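You operate a simulated robot arm through the tools that you are given. There is no shell and no other tool.

The job below is to be done with a simulated robot arm. You get a single attempt, and the scene is never put back.

Task
Brush a patch of loose powder on the black swatch disc.
Fine: take it from the powder jar, use the cream brush, rack it again and put the lid back on the jar. A coat counts when it lies all over at full strength: go over it till it gets no stronger.

The check looks at the end state, three seconds after you hand in, the way a careful person would. Anything else that was tipped, shoved, dropped, spilled or broken makes it a failure. A push-on lid holds only when it is set on centred and level and pressed home; a screw cap is set on level and turned clockwise until tight.

Robot
A 6-joint arm with a two-finger parallel gripper, fixed in place. Base frame: the origin is at the foot of the arm, x ahead of it, y to its left, z up; the work surface is at about z = 0. Lengths are in mm, angles in degrees, forces in N, time in s.
With the tool pointing down near the work surface it reaches from about 180 to 460 mm from the base axis. Its first joint turns from -70.0 to 70.0 degrees. Payload 1.9 kg.
The TCP is the grasp point between the finger pads, 23 mm short of the fingertips. In the tool frame z runs along the fingers and y along their closing line. Largest opening 94 mm; finger width 38, thickness 10; the body of the gripper, 54 by 96 mm, starts 39 mm behind the TCP.
Orientation is that of the tool frame in the base frame, as a unit quaternion [x, y, z, w]. With the fingers straight down and closing along the base's y, the tool's x points along the base's -x, its y along +y and its z along -z.

Tools
- The arm moves only by the tool send_rows. Its argument "rows" is a list of rows, each a list of 7 numbers: the shift along the tool's x, y, z in m, then the turn, a rotation vector about the tool's x, y, z in degrees, then the opening, from 0 (shut) to 1 (fully open). In form: [[x, y, z, rx, ry, rz, fingers], ...]. A call has 1 to 20 rows; each row shifts and turns the commanded pose from where the row before left it, along the tool's axes as they then stand. A row lasts 0.2 s, in which the tool goes at most 50 mm and 8.6 degrees; a call with a longer step from one row to the next is refused whole, and so is a gripper value outside its range. A pose out of reach is approached as far as the arm can. The call stops where the force on the tool passes 40 N (or 10 N more than at its start, if that is more) or the arm is blocked; 0.2 s more then pass. Each finger travels about 108 mm/s and halts on what it meets, pressing with about 32 N; the grip force reading is that of the motor and also rises with nothing between the fingers. The clock runs only during rows and for 0.2 s after the last one: add rows that do not move to give the fingers time. It gives the time, the measured TCP pose, the force on the tool (base axes), the opening and the grip force at its end, in the units of the frame above (readings bear some noise), with the torque about the TCP (base axes, N m) and any sound that the robot's microphone picked up.
- Cameras (640 x 400 px; columns grow to the right, rows downward): "scene" is fixed at [-19.3, 298.8, 428.7]; the picture's right is [-1.00, 0.08, 0.00], its down [0.05, 0.66, -0.75] and it looks along [-0.06, -0.75, -0.66] (base axes); focal length 214 px, centre (320, 200). "wrist" rides on the gripper at [87, 16, -74] in the tool frame; the picture's right is [-0.18, 0.98, 0.00], its down [-0.58, -0.11, -0.81] and it looks along [-0.79, -0.15, 0.59] (tool axes); focal length 243 px, centre (320, 200). There is no depth. A picture from a camera that has moved, and an enlarged one, comes with that camera's place and axes in the base frame and with its lens. The place of the scene camera against the robot may be out by one fixed shift of up to 25 mm in any direction.
- camera(camera): a new picture of that camera. No time passes.
- close_up(camera, box): a new picture of the part [left, top, right, bottom] of that camera's present view, enlarged. No time passes.
- close_job(): hands the job in; it is judged then, once.

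Nothing tells you positions but the pictures and the camera data. Unless the task says otherwise, let go and move clear before handing in.

The tools are called after ">>>" as a command line: name --pt "numbers of a row" for each row, then --argument value for the rest, lists and objects as JSON in quotes. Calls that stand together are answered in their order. send_rows: Moves the arm, as the interface text tells. Its arguments: {"type":"object","properties":{"rows":{"type":"array"}},"required":["rows"]} The other tools are called the same way: camera (camera) takes a picture; close_up (camera, box) takes an enlarged picture of a part of a camera's view; close_job () hands the job in.

At the start:

```text
time: 0.0
eef_pos: [201.0, -190.7, 398.4]
tcp_rot: [0.0, 1.0, 0.0, 0.0]
contact_force: [-0.2, 0.5, 0.4]
wrist_torque: [0.02, 0.02, 0.03]
opening: 94.0
grasp_force: 0.1
```

scene: 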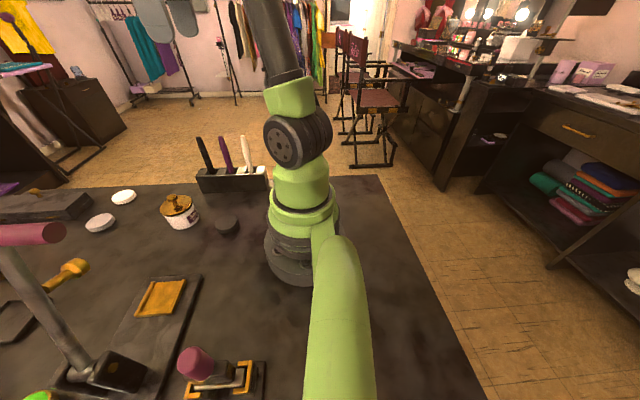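
wrist: 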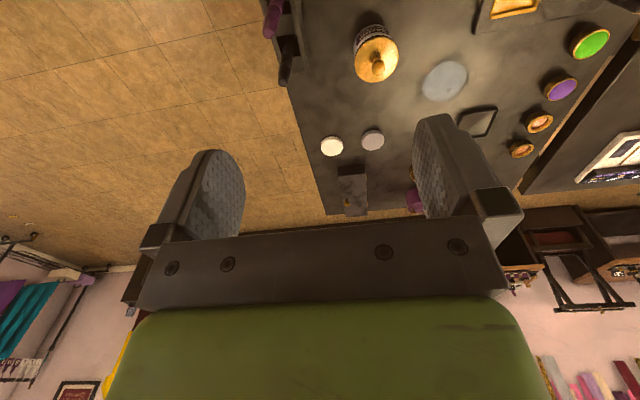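

I see a rack with three brushes (black, purple, cream), a gold-lidded jar, and several discs on the table. I'll take enlarged views before moving anything.

>>> close_up --camera "scene" --box '[60, 120, 300, 270]'

>>> close_up --camera "scene" --box '[0, 220, 280, 400]'

>>> close_up --camera "wrist" --box '[260, 0, 640, 220]'

```text
2.67 times, centred on (180, 195) of scene
camera zoom: at [-19.3, 298.8, 428.7], right [-1.0, 0.08, 0.0], down [0.05, 0.66, -0.75], along [-0.06, -0.75, -0.66], focal length 572 px, centre (693, 213)
```

zoom: 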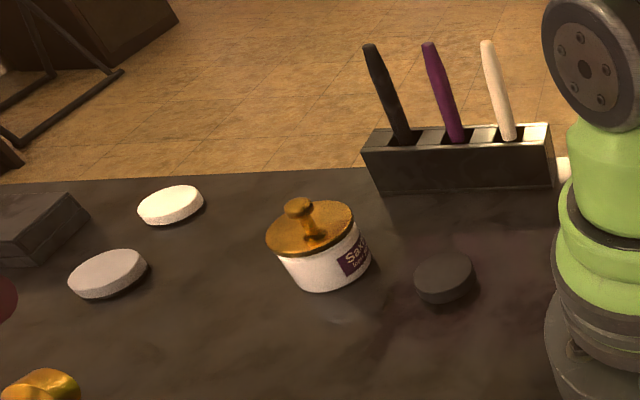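

```text
2.22 times, centred on (140, 310) of scene
camera zoom: at [-19.3, 298.8, 428.7], right [-1.0, 0.08, 0.0], down [0.05, 0.66, -0.75], along [-0.06, -0.75, -0.66], focal length 477 px, centre (720, -44)
```

zoom: 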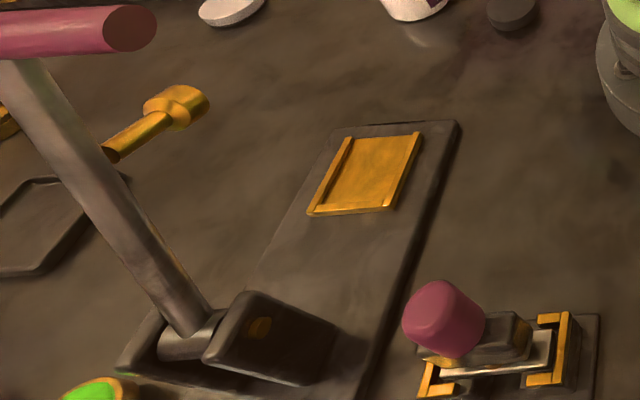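

```text
1.68 times, centred on (450, 110) of wrist
camera zoom: at [113.5, -173.3, 473.2], right [0.19, 0.98, 0.0], down [0.58, -0.11, 0.81], along [0.79, -0.15, -0.59], focal length 409 px, centre (101, 352)
```

zoom: 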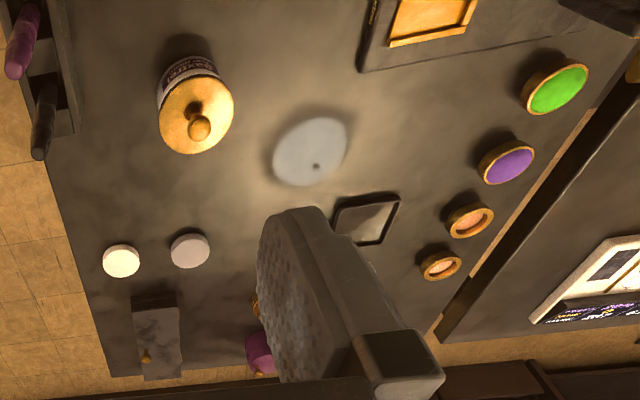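

The brush rack is at roughly (205,-260), the jar at about (318,-120) and a dark disc at about (190,-80). I'll turn the wrist so its camera faces the rack, jar and disc for a better look.

>>> send_rows --pt "0 0.0135 0.046 0 0 0 1" --pt "0 0.0135 0.046 0 0 0 1" --pt "0 0.0135 0.046 0 0 0 1" --pt "0 0 0 0 0 8.2 1" --pt "0 0 0 0 0 8.2 1" --pt "0 0 0 0 0 8.2 1" --pt "0 0 0 0 0 8.2 1" --pt "0 0 0 0 0 8.2 1" --pt "0 0 0 0 0 8.2 1" --pt "0 0 0 0 0 8.2 1" --pt "0 0 0 0 0 8.2 1" --pt "0 0 0 0 0 8.2 1" --pt "0 0 0 0 0 8.2 1" --pt "0 0 0 0 0 8.0 1"

>>> camera --camera "wrist"

>>> camera --camera "scene"

```text
time: 3.0
eef_pos: [201.2, -148.5, 259.5]
tcp_rot: [0.709, 0.705, 0.0, 0.0]
contact_force: [0.0, 0.3, 0.3]
wrist_torque: [-0.02, 0.01, 0.0]
opening: 93.9
grasp_force: 0.0
```

```text
taken
camera wrist: at [216.8, -62.4, 335.3], right [0.98, -0.19, 0.0], down [-0.11, -0.58, 0.81], along [-0.15, -0.79, -0.59], focal length 243 px, centre (320, 200)
```

wrist: 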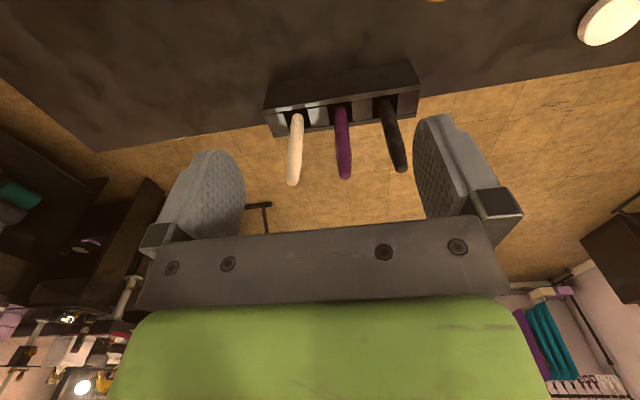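

```text
taken
```

scene: 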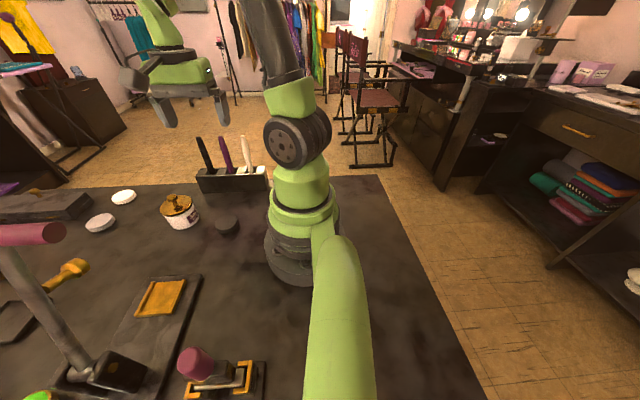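

The rack is clearly visible with the cream brush leftmost in the wrist view. I'll enlarge it for details.

>>> close_up --camera "wrist" --box '[240, 40, 440, 200]'

>>> close_up --camera "scene" --box '[150, 120, 280, 250]'

```text
2.50 times, centred on (340, 120) of wrist
camera zoom: at [216.8, -62.4, 335.3], right [0.98, -0.19, 0.0], down [-0.11, -0.58, 0.81], along [-0.15, -0.79, -0.59], focal length 606 px, centre (270, 400)
```

zoom: 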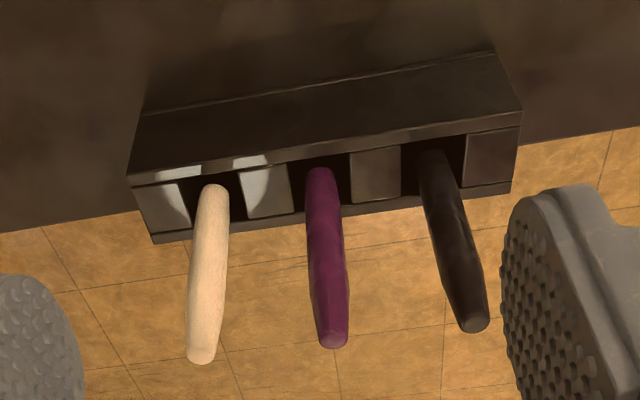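

```text
3.08 times, centred on (215, 185) of scene
camera zoom: at [-19.3, 298.8, 428.7], right [-1.0, 0.08, 0.0], down [0.05, 0.66, -0.75], along [-0.06, -0.75, -0.66], focal length 660 px, centre (643, 246)
```

zoom: 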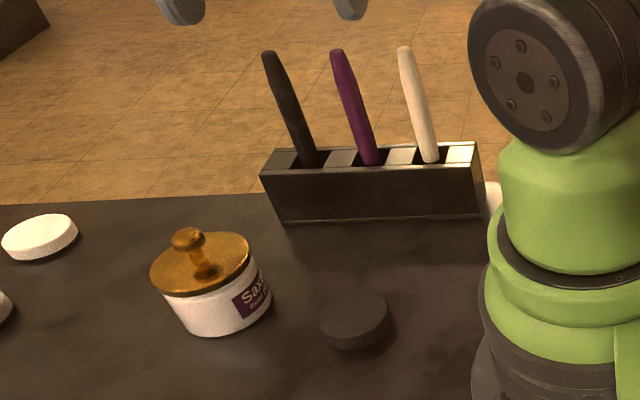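

The cream brush stands upright at about (152,-246) with its top at about z=167. The rack is about 60 mm tall. Next I'll look at the jar, its lid and the dark disc.

>>> close_up --camera "scene" --box '[150, 185, 214, 225]'

>>> close_up --camera "scene" --box '[196, 200, 260, 240]'

>>> send_rows --pt "0 0 0 0 0 -8.2 1" --pt "0 0 0 0 0 -8.2 1" --pt "0 0 0 0 0 -8.2 1" --pt "0 0 0 0 0 -8.2 1" --pt "0 0 0 0 0 -8.2 1" --pt "0 0 0 0 0 -8.2 1" --pt "0 0 0 0 0 -8.2 1" --pt "0 0 0 0 0 -8.2 1" --pt "0 0 0 0 0 -8.2 1" --pt "0 0 0 0 0 -8.2 1" --pt "0 0 0 0 0 -8.0 1" --pt "0.008 0.02 0.01 0 0 0 1" --pt "0.008 0.02 0.01 0 0 0 1"

>>> camera --camera "wrist"

```text
10.00 times, centred on (182, 205) of scene
camera zoom: at [-19.3, 298.8, 428.7], right [-1.0, 0.08, 0.0], down [0.05, 0.66, -0.75], along [-0.06, -0.75, -0.66], focal length 2145 px, centre (1700, 150)
```

zoom: 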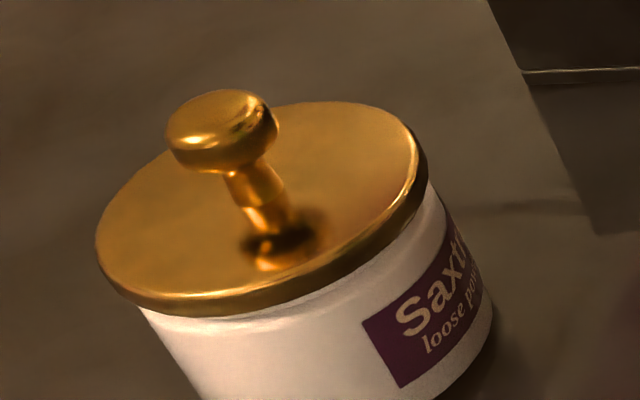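

```text
10.00 times, centred on (228, 220) of scene
camera zoom: at [-19.3, 298.8, 428.7], right [-1.0, 0.08, 0.0], down [0.05, 0.66, -0.75], along [-0.06, -0.75, -0.66], focal length 2145 px, centre (1240, 0)
```

zoom: 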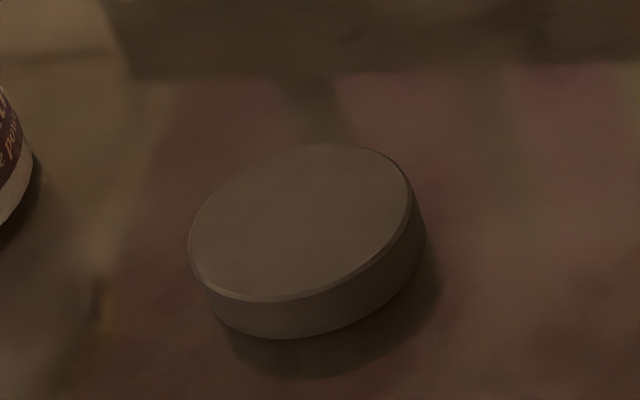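

```text
time: 5.8
eef_pos: [184.2, -110.0, 238.8]
tcp_rot: [0.001, 1.0, 0.0, 0.0]
contact_force: [-0.9, -0.5, -0.6]
wrist_torque: [0.02, 0.01, 0.02]
opening: 94.1
grasp_force: 0.0
```

```text
taken
camera wrist: at [97.1, -93.1, 314.8], right [0.19, 0.98, 0.0], down [0.58, -0.11, 0.81], along [0.79, -0.15, -0.59], focal length 243 px, centre (320, 200)
```

wrist: 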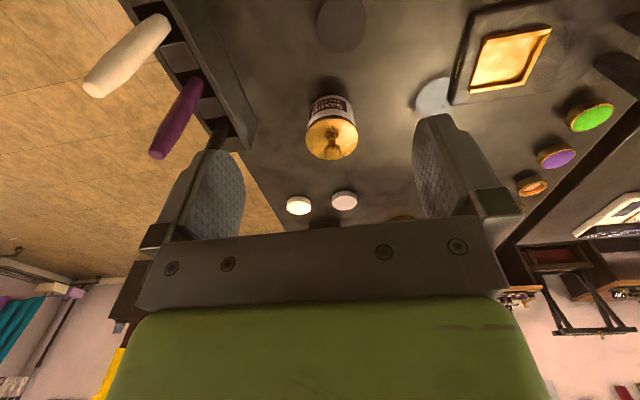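

The jar is labelled loose powder and its lid has a knob. The dark disc is at about (198,-88). The bluish spot shifts as the camera moves, so it is only a reflection. I'll zoom in on the disc, jar and rack.

>>> close_up --camera "wrist" --box '[272, 0, 400, 80]'

>>> close_up --camera "wrist" --box '[284, 80, 380, 170]'

>>> close_up --camera "wrist" --box '[70, 0, 270, 170]'

```text
5.00 times, centred on (336, 40) of wrist
camera zoom: at [97.1, -93.1, 314.8], right [0.19, 0.98, 0.0], down [0.58, -0.11, 0.81], along [0.79, -0.15, -0.59], focal length 1213 px, centre (240, 1000)
```

zoom: 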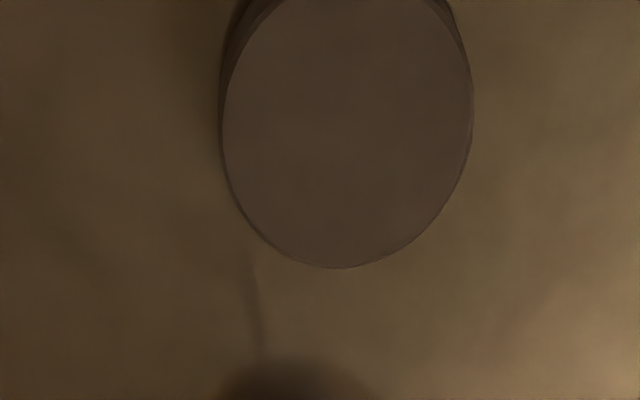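

```text
4.44 times, centred on (332, 125) of wrist
camera zoom: at [97.1, -93.1, 314.8], right [0.19, 0.98, 0.0], down [0.58, -0.11, 0.81], along [0.79, -0.15, -0.59], focal length 1078 px, centre (267, 533)
```

zoom: 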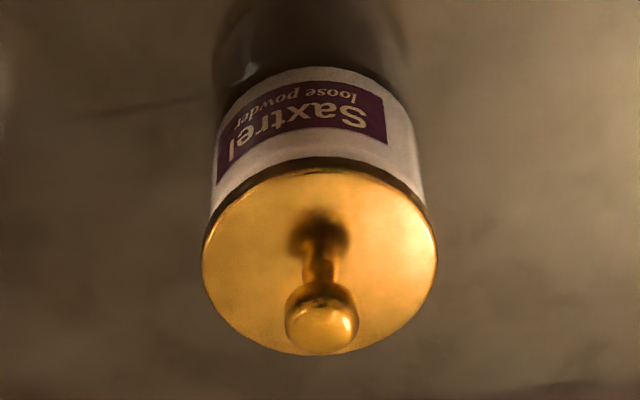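

```text
2.35 times, centred on (170, 85) of wrist
camera zoom: at [97.1, -93.1, 314.8], right [0.19, 0.98, 0.0], down [0.58, -0.11, 0.81], along [0.79, -0.15, -0.59], focal length 571 px, centre (673, 471)
```

zoom: 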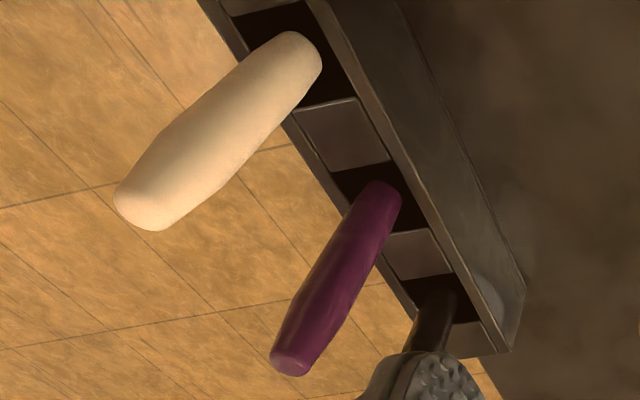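

The lid is about 72 mm across, centred near (314,-117) with its top at about z=55, and the knob reaches about z=78. I'll hover above the knob with a moderate opening and check the alignment.

>>> send_rows --pt "-0.026 -0.0015 0.019 0 0 0 0.7" --pt "-0.026 -0.0015 0.019 0 0 0 0.7" --pt "-0.026 -0.0015 0.019 0 0 0 0.7" --pt "-0.026 -0.0015 0.019 0 0 0 0.7" --pt "-0.026 -0.0015 0.019 0 0 0 0.7" --pt "0 0 0 0 0 0 0.7" --pt "0 0 0 0 0 0 0.7"

>>> camera --camera "wrist"

>>> camera --camera "scene"

```text
time: 7.4
eef_pos: [316.5, -117.7, 145.8]
tcp_rot: [0.001, 1.0, -0.001, 0.0]
contact_force: [0.2, -0.6, -0.5]
wrist_torque: [0.04, 0.02, 0.04]
opening: 65.8
grasp_force: 0.0
```

```text
taken
camera wrist: at [228.4, -100.4, 221.2], right [0.19, 0.98, 0.0], down [0.58, -0.11, 0.81], along [0.79, -0.15, -0.59], focal length 243 px, centre (320, 200)
```

wrist: 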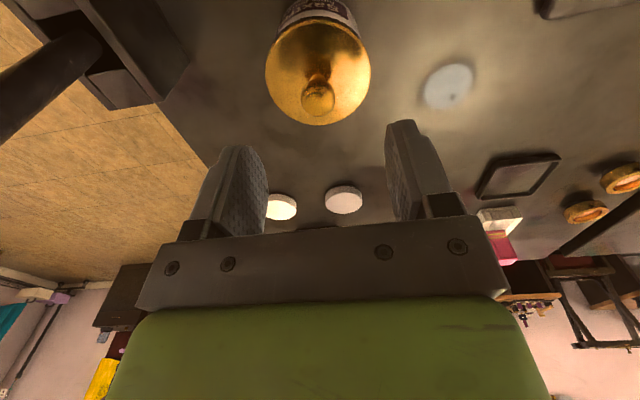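

```text
taken
```

scene: 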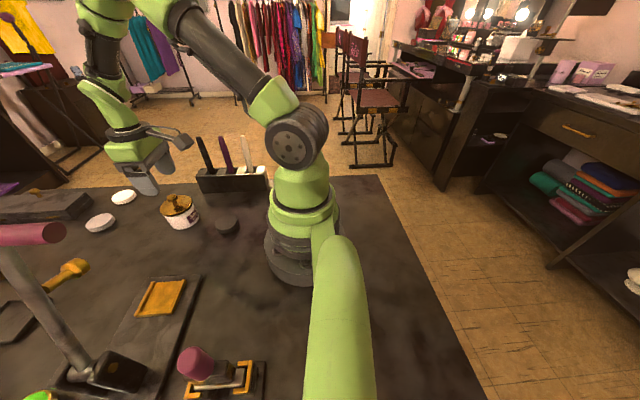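

The knob centre works out to about (313,-118) with its top near z=78. I'll descend so the fingertips straddle the knob just above the lid plate, then check before closing.

>>> send_rows --pt "0.0025 0 0.015 0 0 0 0.45" --pt "0 0 0.015 0 0 0 0.45" --pt "0 0 0.015 0 0 0 0.45" --pt "0 0 0.01 0 0 0 0.45" --pt "0 0 0.006 0 0 0 0.45"

>>> camera --camera "wrist"

>>> close_up --camera "scene" --box '[130, 150, 226, 240]'

```text
time: 8.6
eef_pos: [312.9, -117.8, 84.4]
tcp_rot: [0.002, 1.0, -0.001, 0.001]
contact_force: [0.1, 0.3, -0.2]
wrist_torque: [-0.02, 0.0, 0.0]
opening: 42.3
grasp_force: 0.0
```

```text
taken
camera wrist: at [225.5, -101.0, 159.2], right [0.19, 0.98, 0.0], down [0.58, -0.11, 0.81], along [0.79, -0.15, -0.59], focal length 243 px, centre (320, 200)
```

wrist: 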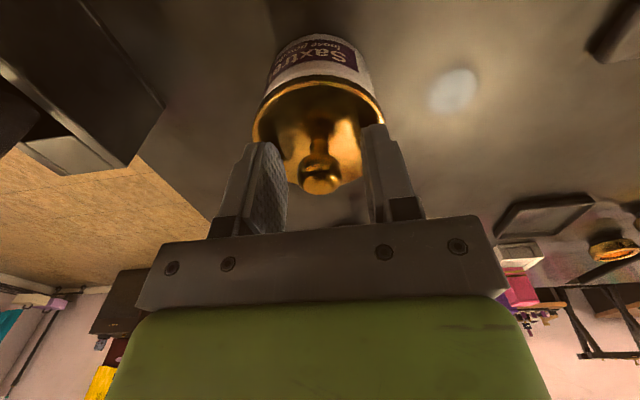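

```text
4.44 times, centred on (178, 195) of scene
camera zoom: at [-19.3, 298.8, 428.7], right [-1.0, 0.08, 0.0], down [0.05, 0.66, -0.75], along [-0.06, -0.75, -0.66], focal length 953 px, centre (951, 222)
```

zoom: 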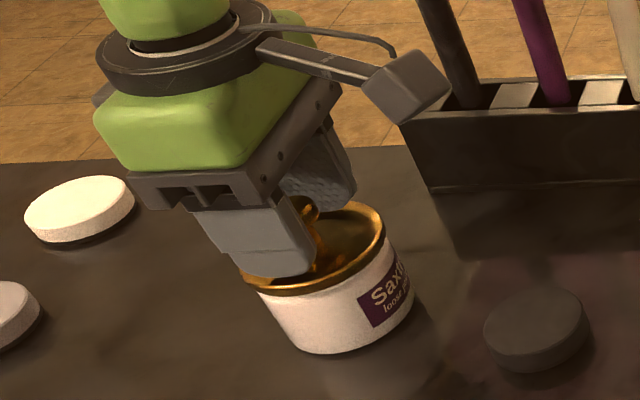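

The knob sits between the pads. I'll close gently, then try lifting straight up in small steps to learn whether the lid is push-on.

>>> send_rows --pt "0 0 0 0 0 0 0.2" --pt "0 0 0 0 0 0 0.1" --pt "0 0 0 0 0 0 0.1"

```text
time: 9.4
eef_pos: [313.4, -116.3, 82.9]
tcp_rot: [0.0, 1.0, 0.0, 0.0]
contact_force: [-0.4, -0.2, -0.5]
wrist_torque: [0.03, 0.01, 0.01]
opening: 20.3
grasp_force: 32.0
heard: snap
```

The grip closed on the knob at 20 mm and I heard a snap. I'll check what it was before lifting.

>>> camera --camera "wrist"

>>> close_up --camera "scene" --box '[130, 150, 226, 240]'

>>> camera --camera "scene"

```text
taken
camera wrist: at [225.5, -101.0, 159.4], right [0.19, 0.98, 0.0], down [0.58, -0.11, 0.81], along [0.79, -0.15, -0.59], focal length 243 px, centre (320, 200)
```

wrist: 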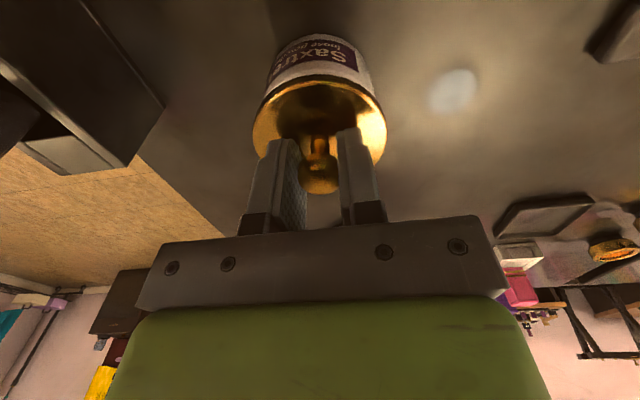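

```text
4.44 times, centred on (178, 195) of scene
camera zoom: at [-19.3, 298.8, 428.7], right [-1.0, 0.08, 0.0], down [0.05, 0.66, -0.75], along [-0.06, -0.75, -0.66], focal length 953 px, centre (951, 222)
```

zoom: 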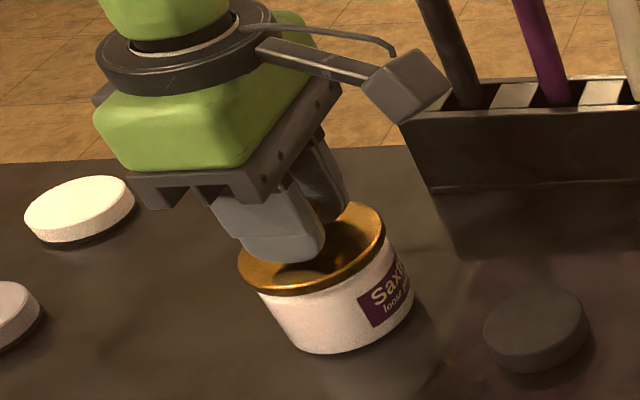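

```text
taken
```

scene: 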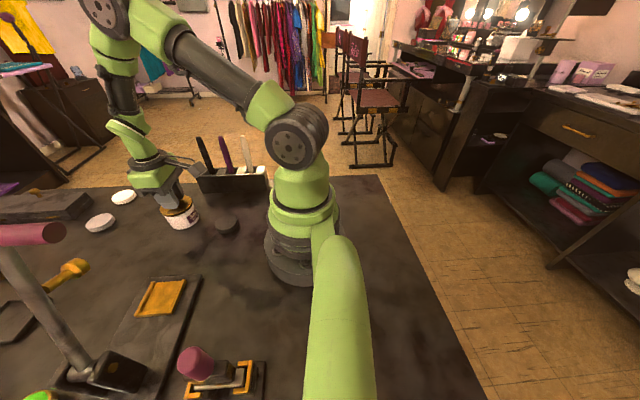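

Nothing looks broken and the lid still sits on the jar. I'll lift slowly and watch the force.

>>> send_rows --pt "0 0 -0.002 0 0 0 0.1" --pt "0 0 -0.002 0 0 0 0.1" --pt "0 0 -0.002 0 0 0 0.1"

>>> close_up --camera "scene" --box '[130, 150, 226, 240]'

```text
time: 10.2
eef_pos: [313.3, -117.4, 90.6]
tcp_rot: [0.002, 1.0, 0.0, 0.0]
contact_force: [0.3, -0.2, -0.5]
wrist_torque: [0.02, 0.0, 0.01]
opening: 20.3
grasp_force: 31.6
```

```text
4.44 times, centred on (178, 195) of scene
camera zoom: at [-19.3, 298.8, 428.7], right [-1.0, 0.08, 0.0], down [0.05, 0.66, -0.75], along [-0.06, -0.75, -0.66], focal length 953 px, centre (951, 222)
```

zoom: 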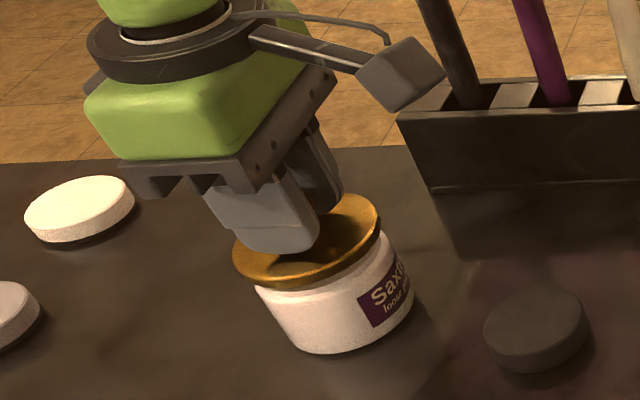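

The lid came free and the jar stayed put, so it is a push-on lid. I'll carry it to open table at about (300,-12).

>>> send_rows --pt "0 0 -0.015 0 0 0 0.1" --pt "0 0 -0.02 0 0 0 0.1" --pt "0 0 -0.02 0 0 0 0.1" --pt "0.003 0.025 0 0 0 0 0.1" --pt "0.004 0.03 0 0 0 0 0.1" --pt "0.004 0.03 0 0 0 0 0.1" --pt "0.002 0.02 0 0 0 0 0.1" --pt "0 0 0 0 0 0 0.1"

>>> camera --camera "scene"

>>> close_up --camera "scene" --box '[130, 130, 250, 260]'

>>> camera --camera "wrist"

```text
time: 12.0
eef_pos: [298.0, -10.3, 144.8]
tcp_rot: [0.001, 1.0, 0.0, 0.0]
contact_force: [-0.5, -0.6, -1.0]
wrist_torque: [0.0, 0.0, -0.01]
opening: 19.9
grasp_force: 32.5
```

```text
taken
```

scene: 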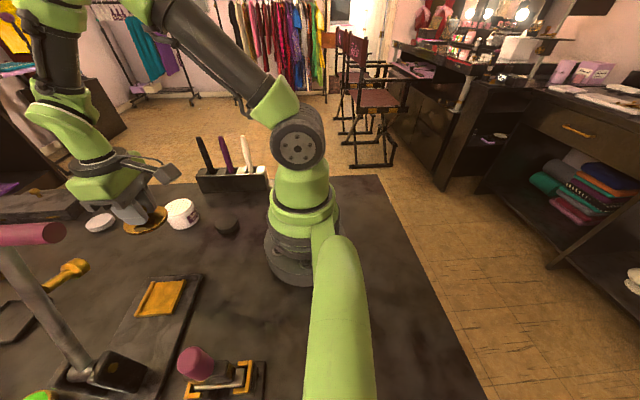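

```text
3.08 times, centred on (190, 195) of scene
camera zoom: at [-19.3, 298.8, 428.7], right [-1.0, 0.08, 0.0], down [0.05, 0.66, -0.75], along [-0.06, -0.75, -0.66], focal length 660 px, centre (720, 215)
```

zoom: 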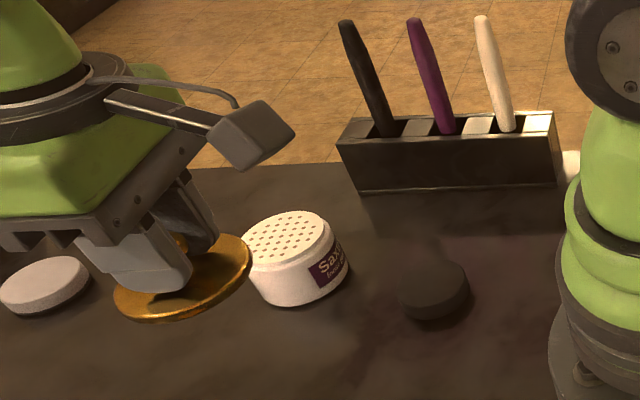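

```text
taken
camera wrist: at [211.6, 5.8, 220.4], right [0.19, 0.98, 0.0], down [0.58, -0.11, 0.81], along [0.79, -0.15, -0.59], focal length 243 px, centre (320, 200)
```

wrist: 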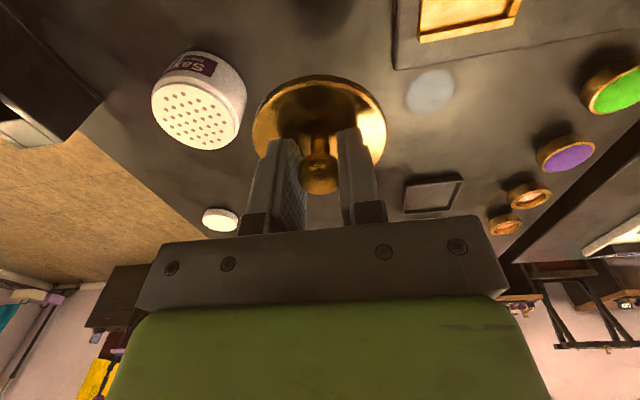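

With the lid off, the jar shows a perforated sifter top. I'll look at it closely before setting the lid down.

>>> close_up --camera "wrist" --box '[140, 40, 260, 160]'

>>> close_up --camera "scene" --box '[155, 190, 219, 230]'

>>> close_up --camera "wrist" --box '[240, 60, 400, 200]'

```text
3.33 times, centred on (200, 100) of wrist
camera zoom: at [211.6, 5.8, 220.4], right [0.19, 0.98, 0.0], down [0.58, -0.11, 0.81], along [0.79, -0.15, -0.59], focal length 809 px, centre (720, 533)
```

zoom: 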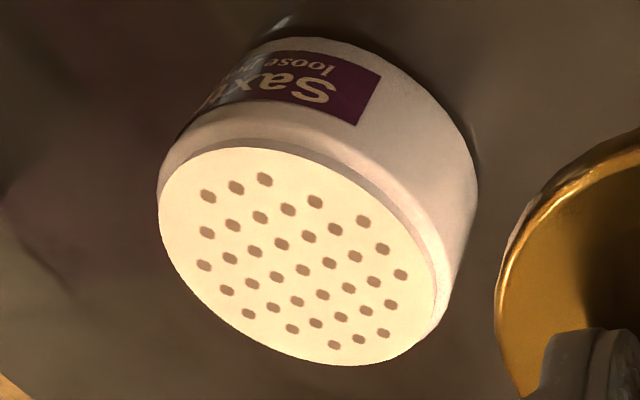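

```text
10.00 times, centred on (187, 210) of scene
camera zoom: at [-19.3, 298.8, 428.7], right [-1.0, 0.08, 0.0], down [0.05, 0.66, -0.75], along [-0.06, -0.75, -0.66], focal length 2145 px, centre (1650, 100)
```

zoom: 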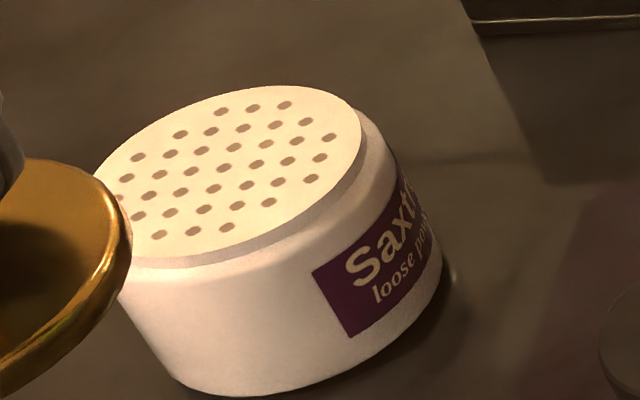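

```text
2.86 times, centred on (320, 130) of wrist
camera zoom: at [211.6, 5.8, 220.4], right [0.19, 0.98, 0.0], down [0.58, -0.11, 0.81], along [0.79, -0.15, -0.59], focal length 693 px, centre (320, 400)
```

zoom: 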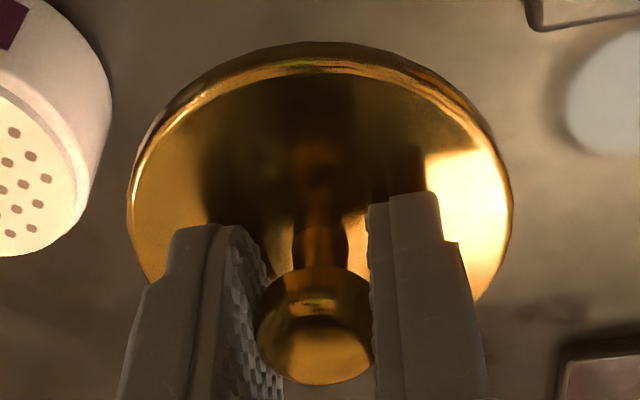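

The sifter plate should be where the brush picks up powder. I'll lower the lid towards the table now.

>>> send_rows --pt "0 0 0.025 0 0 0 0.1" --pt "0 0 0.025 0 0 0 0.1" --pt "0 0 0.025 0 0 0 0.1" --pt "0 0 0.015 0 0 0 0.1" --pt "0 0 0.008 0 0 0 0.1"

>>> close_up --camera "scene" --box '[120, 190, 248, 270]'

```text
time: 13.2
eef_pos: [299.5, -12.1, 47.8]
tcp_rot: [0.001, 1.0, 0.0, 0.001]
contact_force: [-0.7, -0.5, 0.0]
wrist_torque: [-0.01, 0.03, 0.01]
opening: 19.9
grasp_force: 31.8
```

```text
5.00 times, centred on (184, 230) of scene
camera zoom: at [-19.3, 298.8, 428.7], right [-1.0, 0.08, 0.0], down [0.05, 0.66, -0.75], along [-0.06, -0.75, -0.66], focal length 1072 px, centre (1000, 50)
```

zoom: 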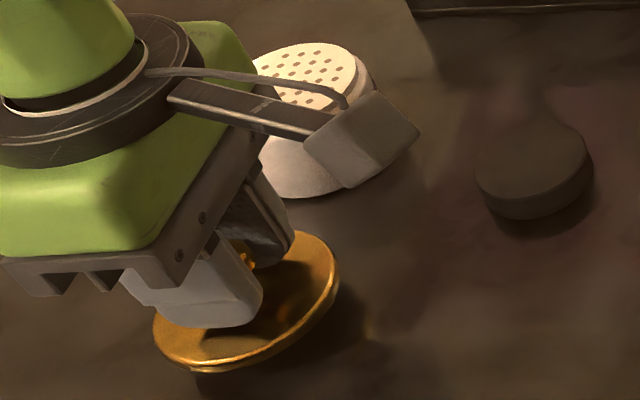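

The lid is about 10–15 mm above the table. I'll lower it in small steps until I feel contact.

>>> send_rows --pt "0 0 0.003 0 0 0 0.1" --pt "0 0 0.003 0 0 0 0.1" --pt "0 0 0.002 0 0 0 0.1"

>>> close_up --camera "scene" --box '[120, 190, 248, 270]'

```text
time: 14.0
eef_pos: [300.7, -11.4, 40.0]
tcp_rot: [0.001, 1.0, 0.0, 0.001]
contact_force: [-0.8, 0.3, 0.0]
wrist_torque: [0.03, 0.03, -0.02]
opening: 20.3
grasp_force: 31.8
```

```text
5.00 times, centred on (184, 230) of scene
camera zoom: at [-19.3, 298.8, 428.7], right [-1.0, 0.08, 0.0], down [0.05, 0.66, -0.75], along [-0.06, -0.75, -0.66], focal length 1072 px, centre (1000, 50)
```

zoom: 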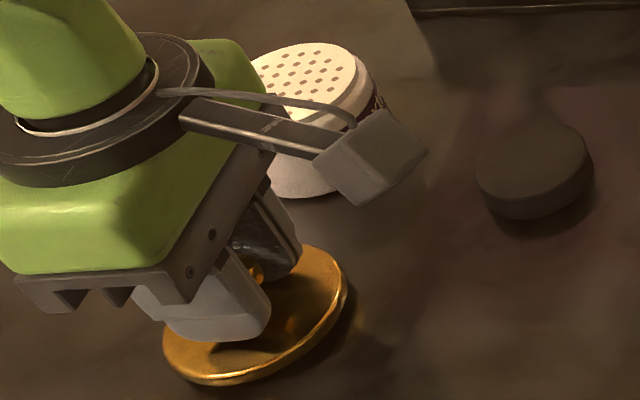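

>>> send_rows --pt "0 0 0.0015 0 0 0 0.1" --pt "0 0 0.0015 0 0 0 0.1"

>>> send_rows --pt "0 0 0.0015 0 0 0 0.1" --pt "0 0 0.0015 0 0 0 0.1"

```text
time: 14.6
eef_pos: [300.0, -11.9, 36.0]
tcp_rot: [0.001, 1.0, 0.0, 0.0]
contact_force: [0.5, 0.3, -0.2]
wrist_torque: [0.0, 0.0, -0.01]
opening: 19.9
grasp_force: 32.3
```

```text
time: 15.2
eef_pos: [300.1, -12.0, 33.8]
tcp_rot: [0.002, 1.0, 0.0, 0.001]
contact_force: [-4.8, -1.5, 12.0]
wrist_torque: [0.02, 0.09, 0.0]
opening: 20.1
grasp_force: 32.3
```

The lid has touched the table, with 12 N at z≈34. I'll release it and rise clear.

>>> send_rows --pt "0 0 -0.0005 0 0 0 0.3" --pt "0 0 0 0 0 0 0.45" --pt "0 0 0 0 0 0 0.45" --pt "0 0 -0.02 0 0 0 0.45" --pt "0 0 -0.03 0 0 0 0.45" --pt "0 0 -0.04 0 0 0 0.45" --pt "0 0 -0.04 0 0 0 0.45"

>>> camera --camera "wrist"

>>> camera --camera "scene"

```text
time: 16.8
eef_pos: [299.3, -13.9, 161.7]
tcp_rot: [0.001, 1.0, 0.0, 0.0]
contact_force: [0.2, -0.4, -0.2]
wrist_torque: [0.0, -0.02, -0.03]
opening: 42.3
grasp_force: 0.1
```

```text
taken
camera wrist: at [211.4, 2.3, 237.4], right [0.19, 0.98, 0.0], down [0.58, -0.11, 0.81], along [0.79, -0.15, -0.59], focal length 243 px, centre (320, 200)
```

wrist: 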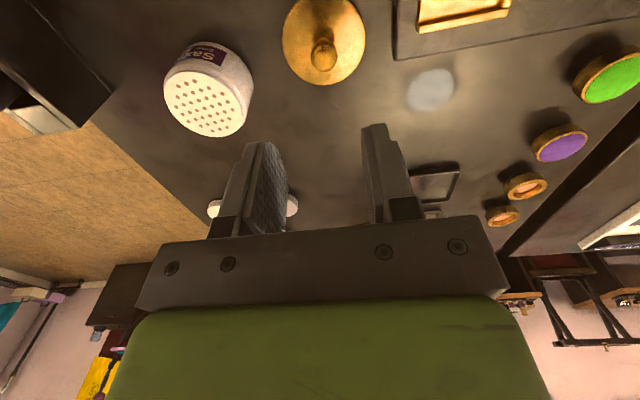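

```text
taken
```

scene: 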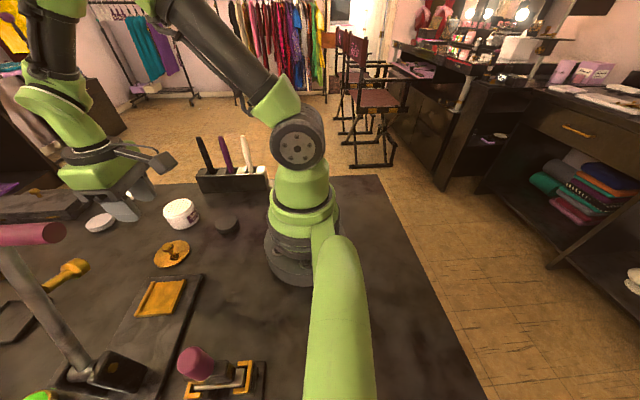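

The lid rests flat at about (300,-12). Now I'll go above the cream brush at about (152,-246), keeping high over everything.

>>> send_rows --pt "0 0 -0.035 0 0 0 0.45" --pt "0 0 -0.035 0 0 0 0.45" --pt "0.021 -0.033 0 0 0 0 0.45" --pt "0.021 -0.033 0 0 0 0 0.45" --pt "0.021 -0.033 0 0 0 0 0.45" --pt "0.021 -0.033 0 0 0 0 0.45" --pt "0.021 -0.033 0 0 0 0 0.45" --pt "0.021 -0.033 0 0 0 0 0.45" --pt "0.021 -0.033 0 0 0 0 0.45" --pt "0 0 0 0 0 0 0.45"

>>> camera --camera "wrist"

>>> camera --camera "scene"

```text
time: 19.0
eef_pos: [152.4, -241.2, 234.5]
tcp_rot: [0.0, 1.0, 0.001, 0.0]
contact_force: [0.5, 0.7, -0.9]
wrist_torque: [-0.04, -0.04, -0.07]
opening: 42.4
grasp_force: 0.2
```

```text
taken
camera wrist: at [65.4, -225.1, 308.8], right [0.19, 0.98, 0.0], down [0.58, -0.11, 0.81], along [0.79, -0.15, -0.59], focal length 243 px, centre (320, 200)
```

wrist: 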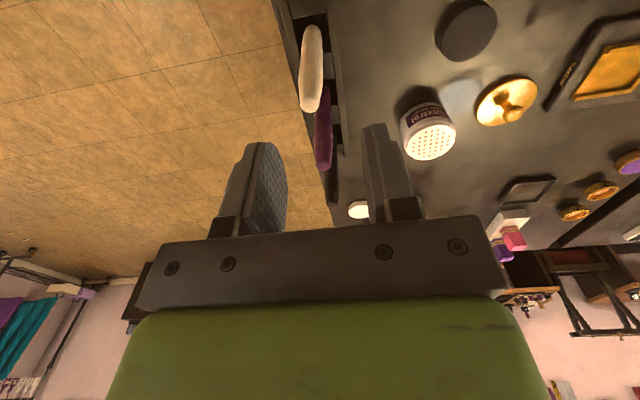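

```text
taken
```

scene: 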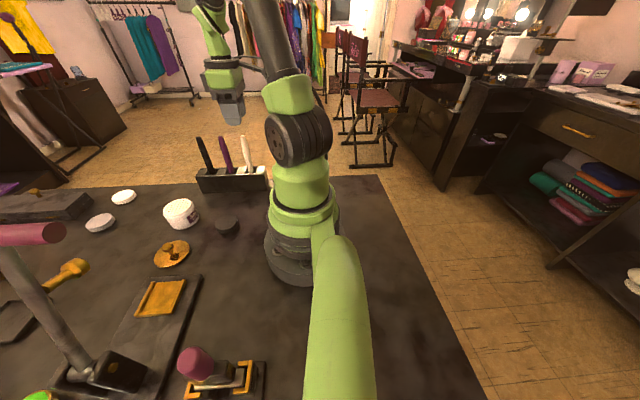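

>>> close_up --camera "wrist" --box '[250, 0, 410, 110]'

>>> close_up --camera "scene" --box '[180, 60, 290, 200]'

```text
3.64 times, centred on (330, 55) of wrist
camera zoom: at [65.4, -225.1, 308.8], right [0.19, 0.98, 0.0], down [0.58, -0.11, 0.81], along [0.79, -0.15, -0.59], focal length 882 px, centre (284, 727)
```

zoom: 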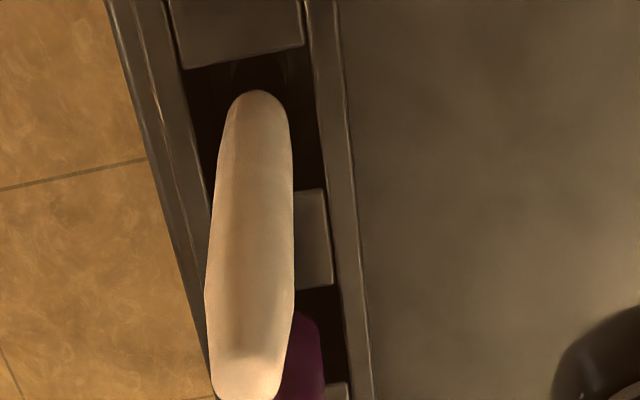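

```text
2.86 times, centred on (235, 130) of scene
camera zoom: at [-19.3, 298.8, 428.7], right [-1.0, 0.08, 0.0], down [0.05, 0.66, -0.75], along [-0.06, -0.75, -0.66], focal length 613 px, centre (563, 400)
```

zoom: 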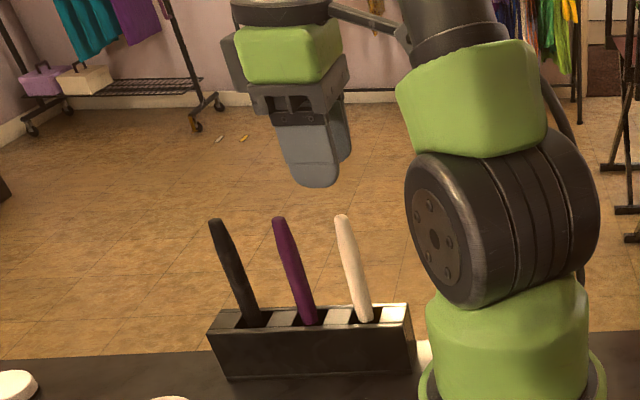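

The brush axis is at about (151.5,-247.7), centred in a pocket about 31×27 mm. I'm slightly off in y, so I'll correct, descend partway and re-measure.

>>> send_rows --pt "0.0005 -0.005 0.01 0 0 0 0.45" --pt "0 0 0 0 0 0 0.45" --pt "0 0 0 0 0 0 0.45"

>>> close_up --camera "wrist" --box '[250, 0, 410, 110]'

```text
time: 19.8
eef_pos: [152.4, -247.0, 223.2]
tcp_rot: [0.0, 1.0, 0.0, 0.001]
contact_force: [0.3, -0.5, -0.7]
wrist_torque: [0.03, -0.01, -0.01]
opening: 42.4
grasp_force: 0.1
```

```text
3.64 times, centred on (330, 55) of wrist
camera zoom: at [65.1, -230.4, 298.4], right [0.19, 0.98, 0.0], down [0.58, -0.11, 0.81], along [0.79, -0.15, -0.59], focal length 882 px, centre (284, 727)
```

zoom: 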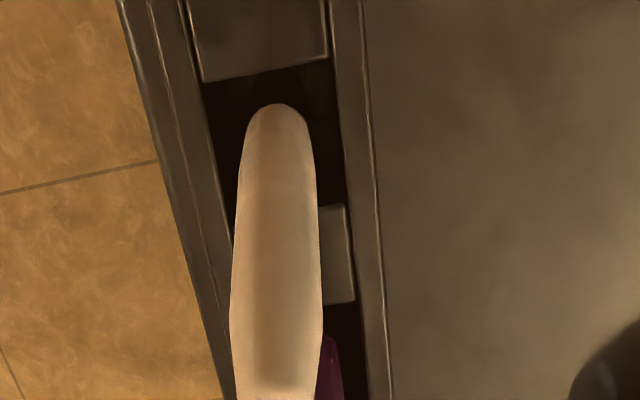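

The handle is about 1.5 mm further towards -y. I'll correct that and descend to z≈140 around the handle.

>>> send_rows --pt "0.0005 -0.0015 0.01 0 0 0 0.45" --pt "0 0 0.02 0 0 0 0.45" --pt "0 0 0.02 0 0 0 0.45" --pt "0 0 0.02 0 0 0 0.45" --pt "0 0 0.012 0 0 0 0.45" --pt "0 0 0 0 0 0 0.45"

>>> camera --camera "wrist"

>>> close_up --camera "scene" --box '[180, 60, 290, 200]'

```text
time: 21.2
eef_pos: [150.8, -249.8, 141.1]
tcp_rot: [0.001, 1.0, 0.0, 0.0]
contact_force: [0.0, 0.2, 0.2]
wrist_torque: [-0.05, 0.02, -0.02]
opening: 42.5
grasp_force: 0.1
```

```text
taken
camera wrist: at [65.0, -232.8, 216.7], right [0.19, 0.98, 0.0], down [0.58, -0.11, 0.81], along [0.79, -0.15, -0.59], focal length 243 px, centre (320, 200)
```

wrist: 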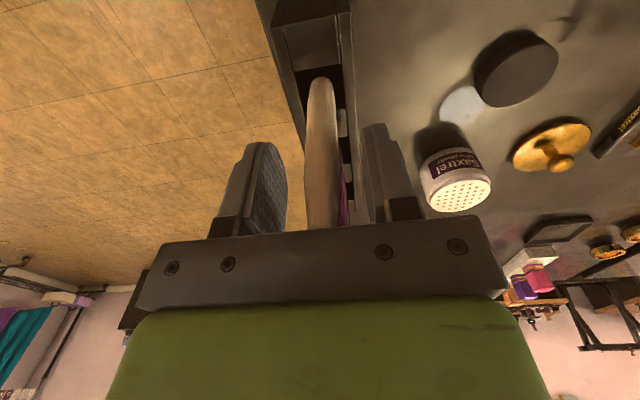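

```text
2.86 times, centred on (235, 130) of scene
camera zoom: at [-19.3, 298.8, 428.7], right [-1.0, 0.08, 0.0], down [0.05, 0.66, -0.75], along [-0.06, -0.75, -0.66], focal length 613 px, centre (563, 400)
```

zoom: 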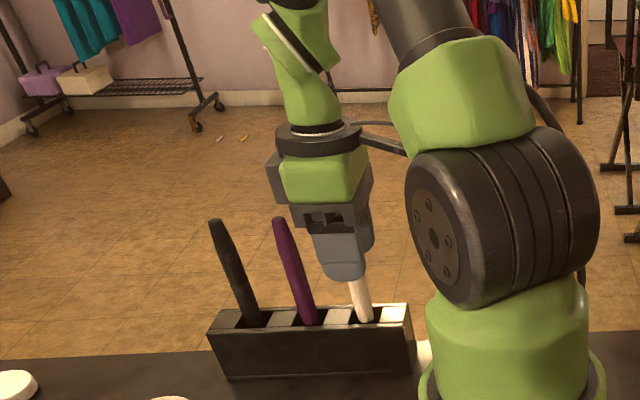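

The handle is centred between the pads. I'll close on it.

>>> send_rows --pt "0 0 0 0 0 0 0.2" --pt "0 0 0 0 0 0 0.05" --pt "0 0 0 0 0 0 0.05" --pt "0 0 0 0 0 0 0.05"

>>> close_up --camera "wrist" --box '[220, 40, 440, 240]'

```text
time: 22.2
eef_pos: [153.2, -249.1, 142.6]
tcp_rot: [0.001, 1.0, 0.001, 0.0]
contact_force: [1.0, 0.6, 1.1]
wrist_torque: [0.11, -0.01, -0.01]
opening: 16.2
grasp_force: 31.9
```

```text
2.00 times, centred on (330, 140) of wrist
camera zoom: at [65.0, -232.9, 216.9], right [0.19, 0.98, 0.0], down [0.58, -0.11, 0.81], along [0.79, -0.15, -0.59], focal length 485 px, centre (300, 320)
```

zoom: 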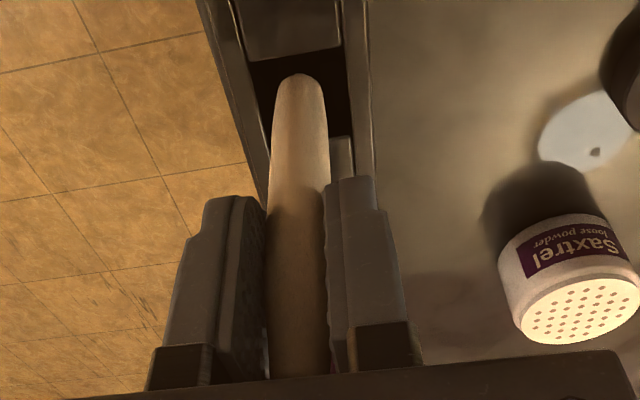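

The brush is gripped at a 16.2 mm opening. I'll note the wrist camera pose [65.0,-232.9,216.9] as the return reference and lift straight up.

>>> send_rows --pt "0 0 -0.004 0 0 0 0.05" --pt "0 0 -0.008 0 0 0 0.05" --pt "0 0 -0.014 0 0 0 0.05" --pt "0 0 -0.02 0 0 0 0.05" --pt "0 0 -0.025 0 0 0 0.05" --pt "0 0 -0.025 0 0 0 0.05" --pt "0 0 -0.02 0 0 0 0.05"

>>> camera --camera "wrist"

>>> close_up --camera "scene" --box '[180, 60, 290, 200]'

```text
time: 23.8
eef_pos: [151.4, -249.4, 257.4]
tcp_rot: [0.0, 1.0, 0.0, 0.0]
contact_force: [-0.1, 0.8, 0.5]
wrist_torque: [-0.02, 0.0, -0.01]
opening: 16.0
grasp_force: 32.0
```

```text
taken
camera wrist: at [64.3, -232.7, 332.7], right [0.19, 0.98, 0.0], down [0.58, -0.11, 0.81], along [0.79, -0.15, -0.59], focal length 243 px, centre (320, 200)
```

wrist: 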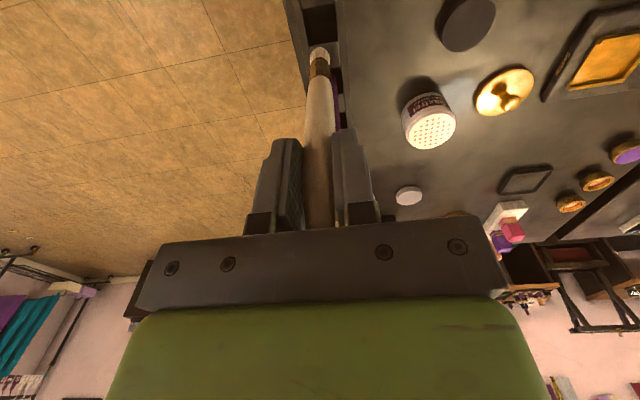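

```text
2.86 times, centred on (235, 130) of scene
camera zoom: at [-19.3, 298.8, 428.7], right [-1.0, 0.08, 0.0], down [0.05, 0.66, -0.75], along [-0.06, -0.75, -0.66], focal length 613 px, centre (563, 400)
```

zoom: 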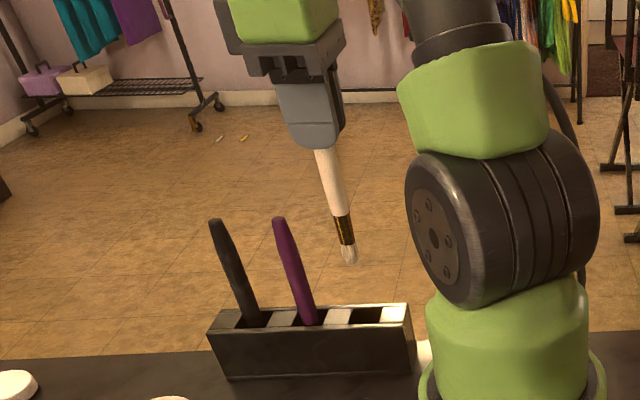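

The brush is out: cream handle, gold ferrule and pale bristles. I'll zoom in to measure its length below the TCP.

>>> close_up --camera "wrist" --box '[270, 30, 370, 130]'

>>> close_up --camera "scene" --box '[270, 100, 330, 160]'

>>> close_up --camera "scene" --box '[210, 100, 274, 165]'

```text
4.00 times, centred on (320, 80) of wrist
camera zoom: at [64.3, -232.7, 332.7], right [0.19, 0.98, 0.0], down [0.58, -0.11, 0.81], along [0.79, -0.15, -0.59], focal length 970 px, centre (320, 680)
```

zoom: 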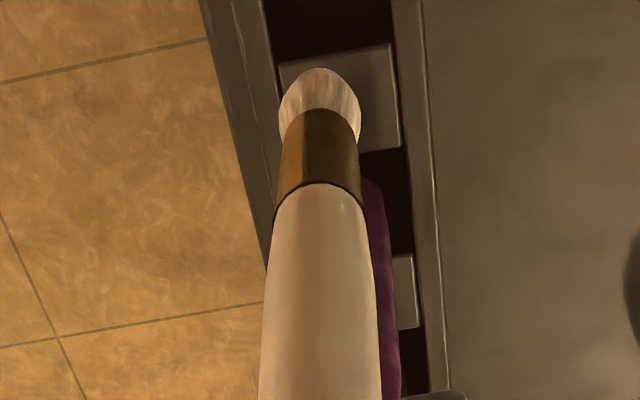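

```text
6.67 times, centred on (300, 130) of scene
camera zoom: at [-19.3, 298.8, 428.7], right [-1.0, 0.08, 0.0], down [0.05, 0.66, -0.75], along [-0.06, -0.75, -0.66], focal length 1430 px, centre (453, 667)
```

zoom: 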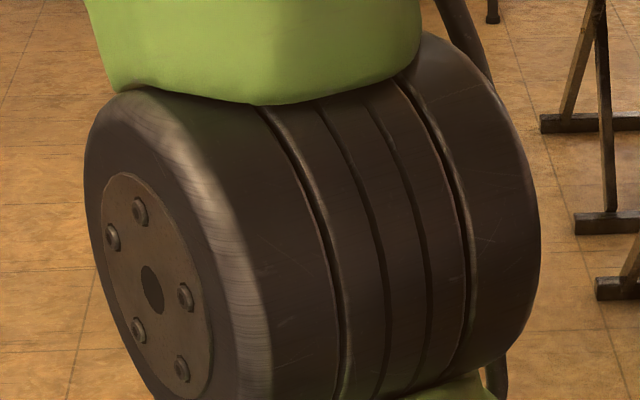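

```text
6.15 times, centred on (242, 132) of scene
camera zoom: at [-19.3, 298.8, 428.7], right [-1.0, 0.08, 0.0], down [0.05, 0.66, -0.75], along [-0.06, -0.75, -0.66], focal length 1320 px, centre (800, 615)
```

zoom: 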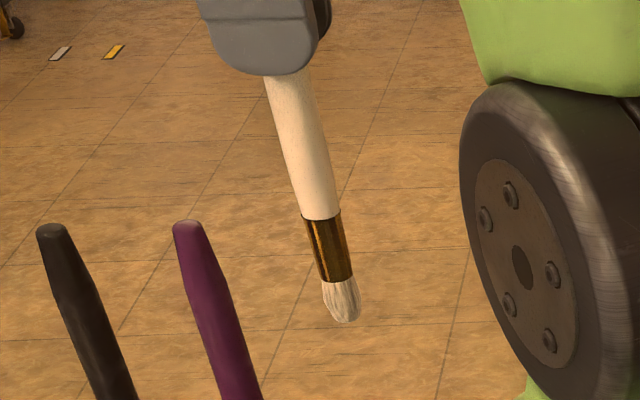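

The brush end is about 138 mm below the TCP and the bristles are about 15 mm wide. I'll go sideways clear of the other brushes, then over the jar.

>>> send_rows --pt "0 0.03 0 0 0 0 0.05" --pt "0 0.03 0 0 0 0 0.05" --pt "-0.032 0.014 0 0 0 0 0.05" --pt "-0.032 0.014 0 0 0 0 0.05" --pt "-0.032 0.014 0 0 0 0 0.05" --pt "-0.032 0.014 0 0 0 0 0.05" --pt "-0.033 0.014 0 0 0 0 0.05" --pt "0 0 0 0 0 0 0.05" --pt "0 0 0 0 0 0 0.05"

>>> camera --camera "wrist"

>>> camera --camera "scene"

```text
time: 25.8
eef_pos: [312.5, -119.1, 256.5]
tcp_rot: [0.002, 1.0, 0.001, 0.0]
contact_force: [0.3, 0.6, 0.5]
wrist_torque: [0.02, 0.04, -0.01]
opening: 16.2
grasp_force: 31.7
```

```text
taken
camera wrist: at [225.3, -102.6, 331.6], right [0.19, 0.98, 0.0], down [0.58, -0.11, 0.81], along [0.79, -0.15, -0.59], focal length 243 px, centre (320, 200)
```

wrist: 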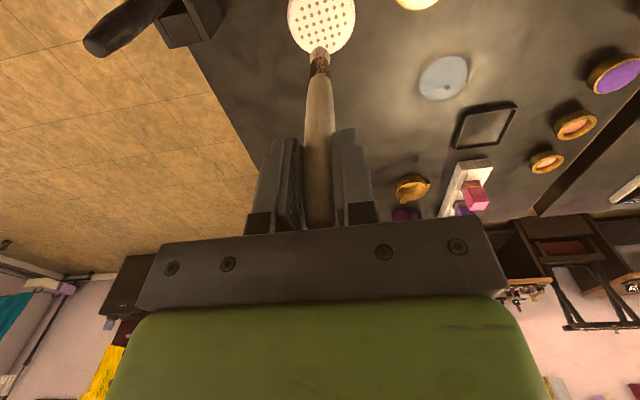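

```text
taken
```

scene: 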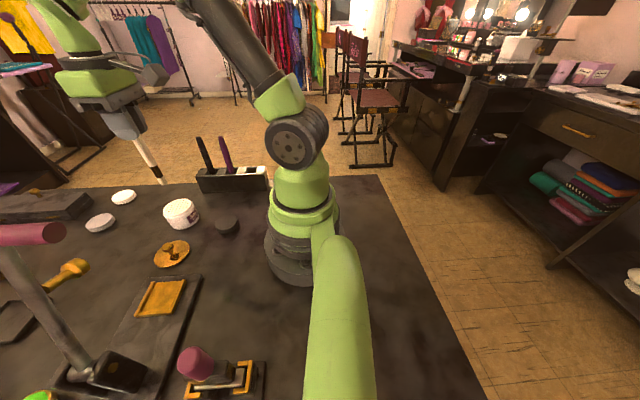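

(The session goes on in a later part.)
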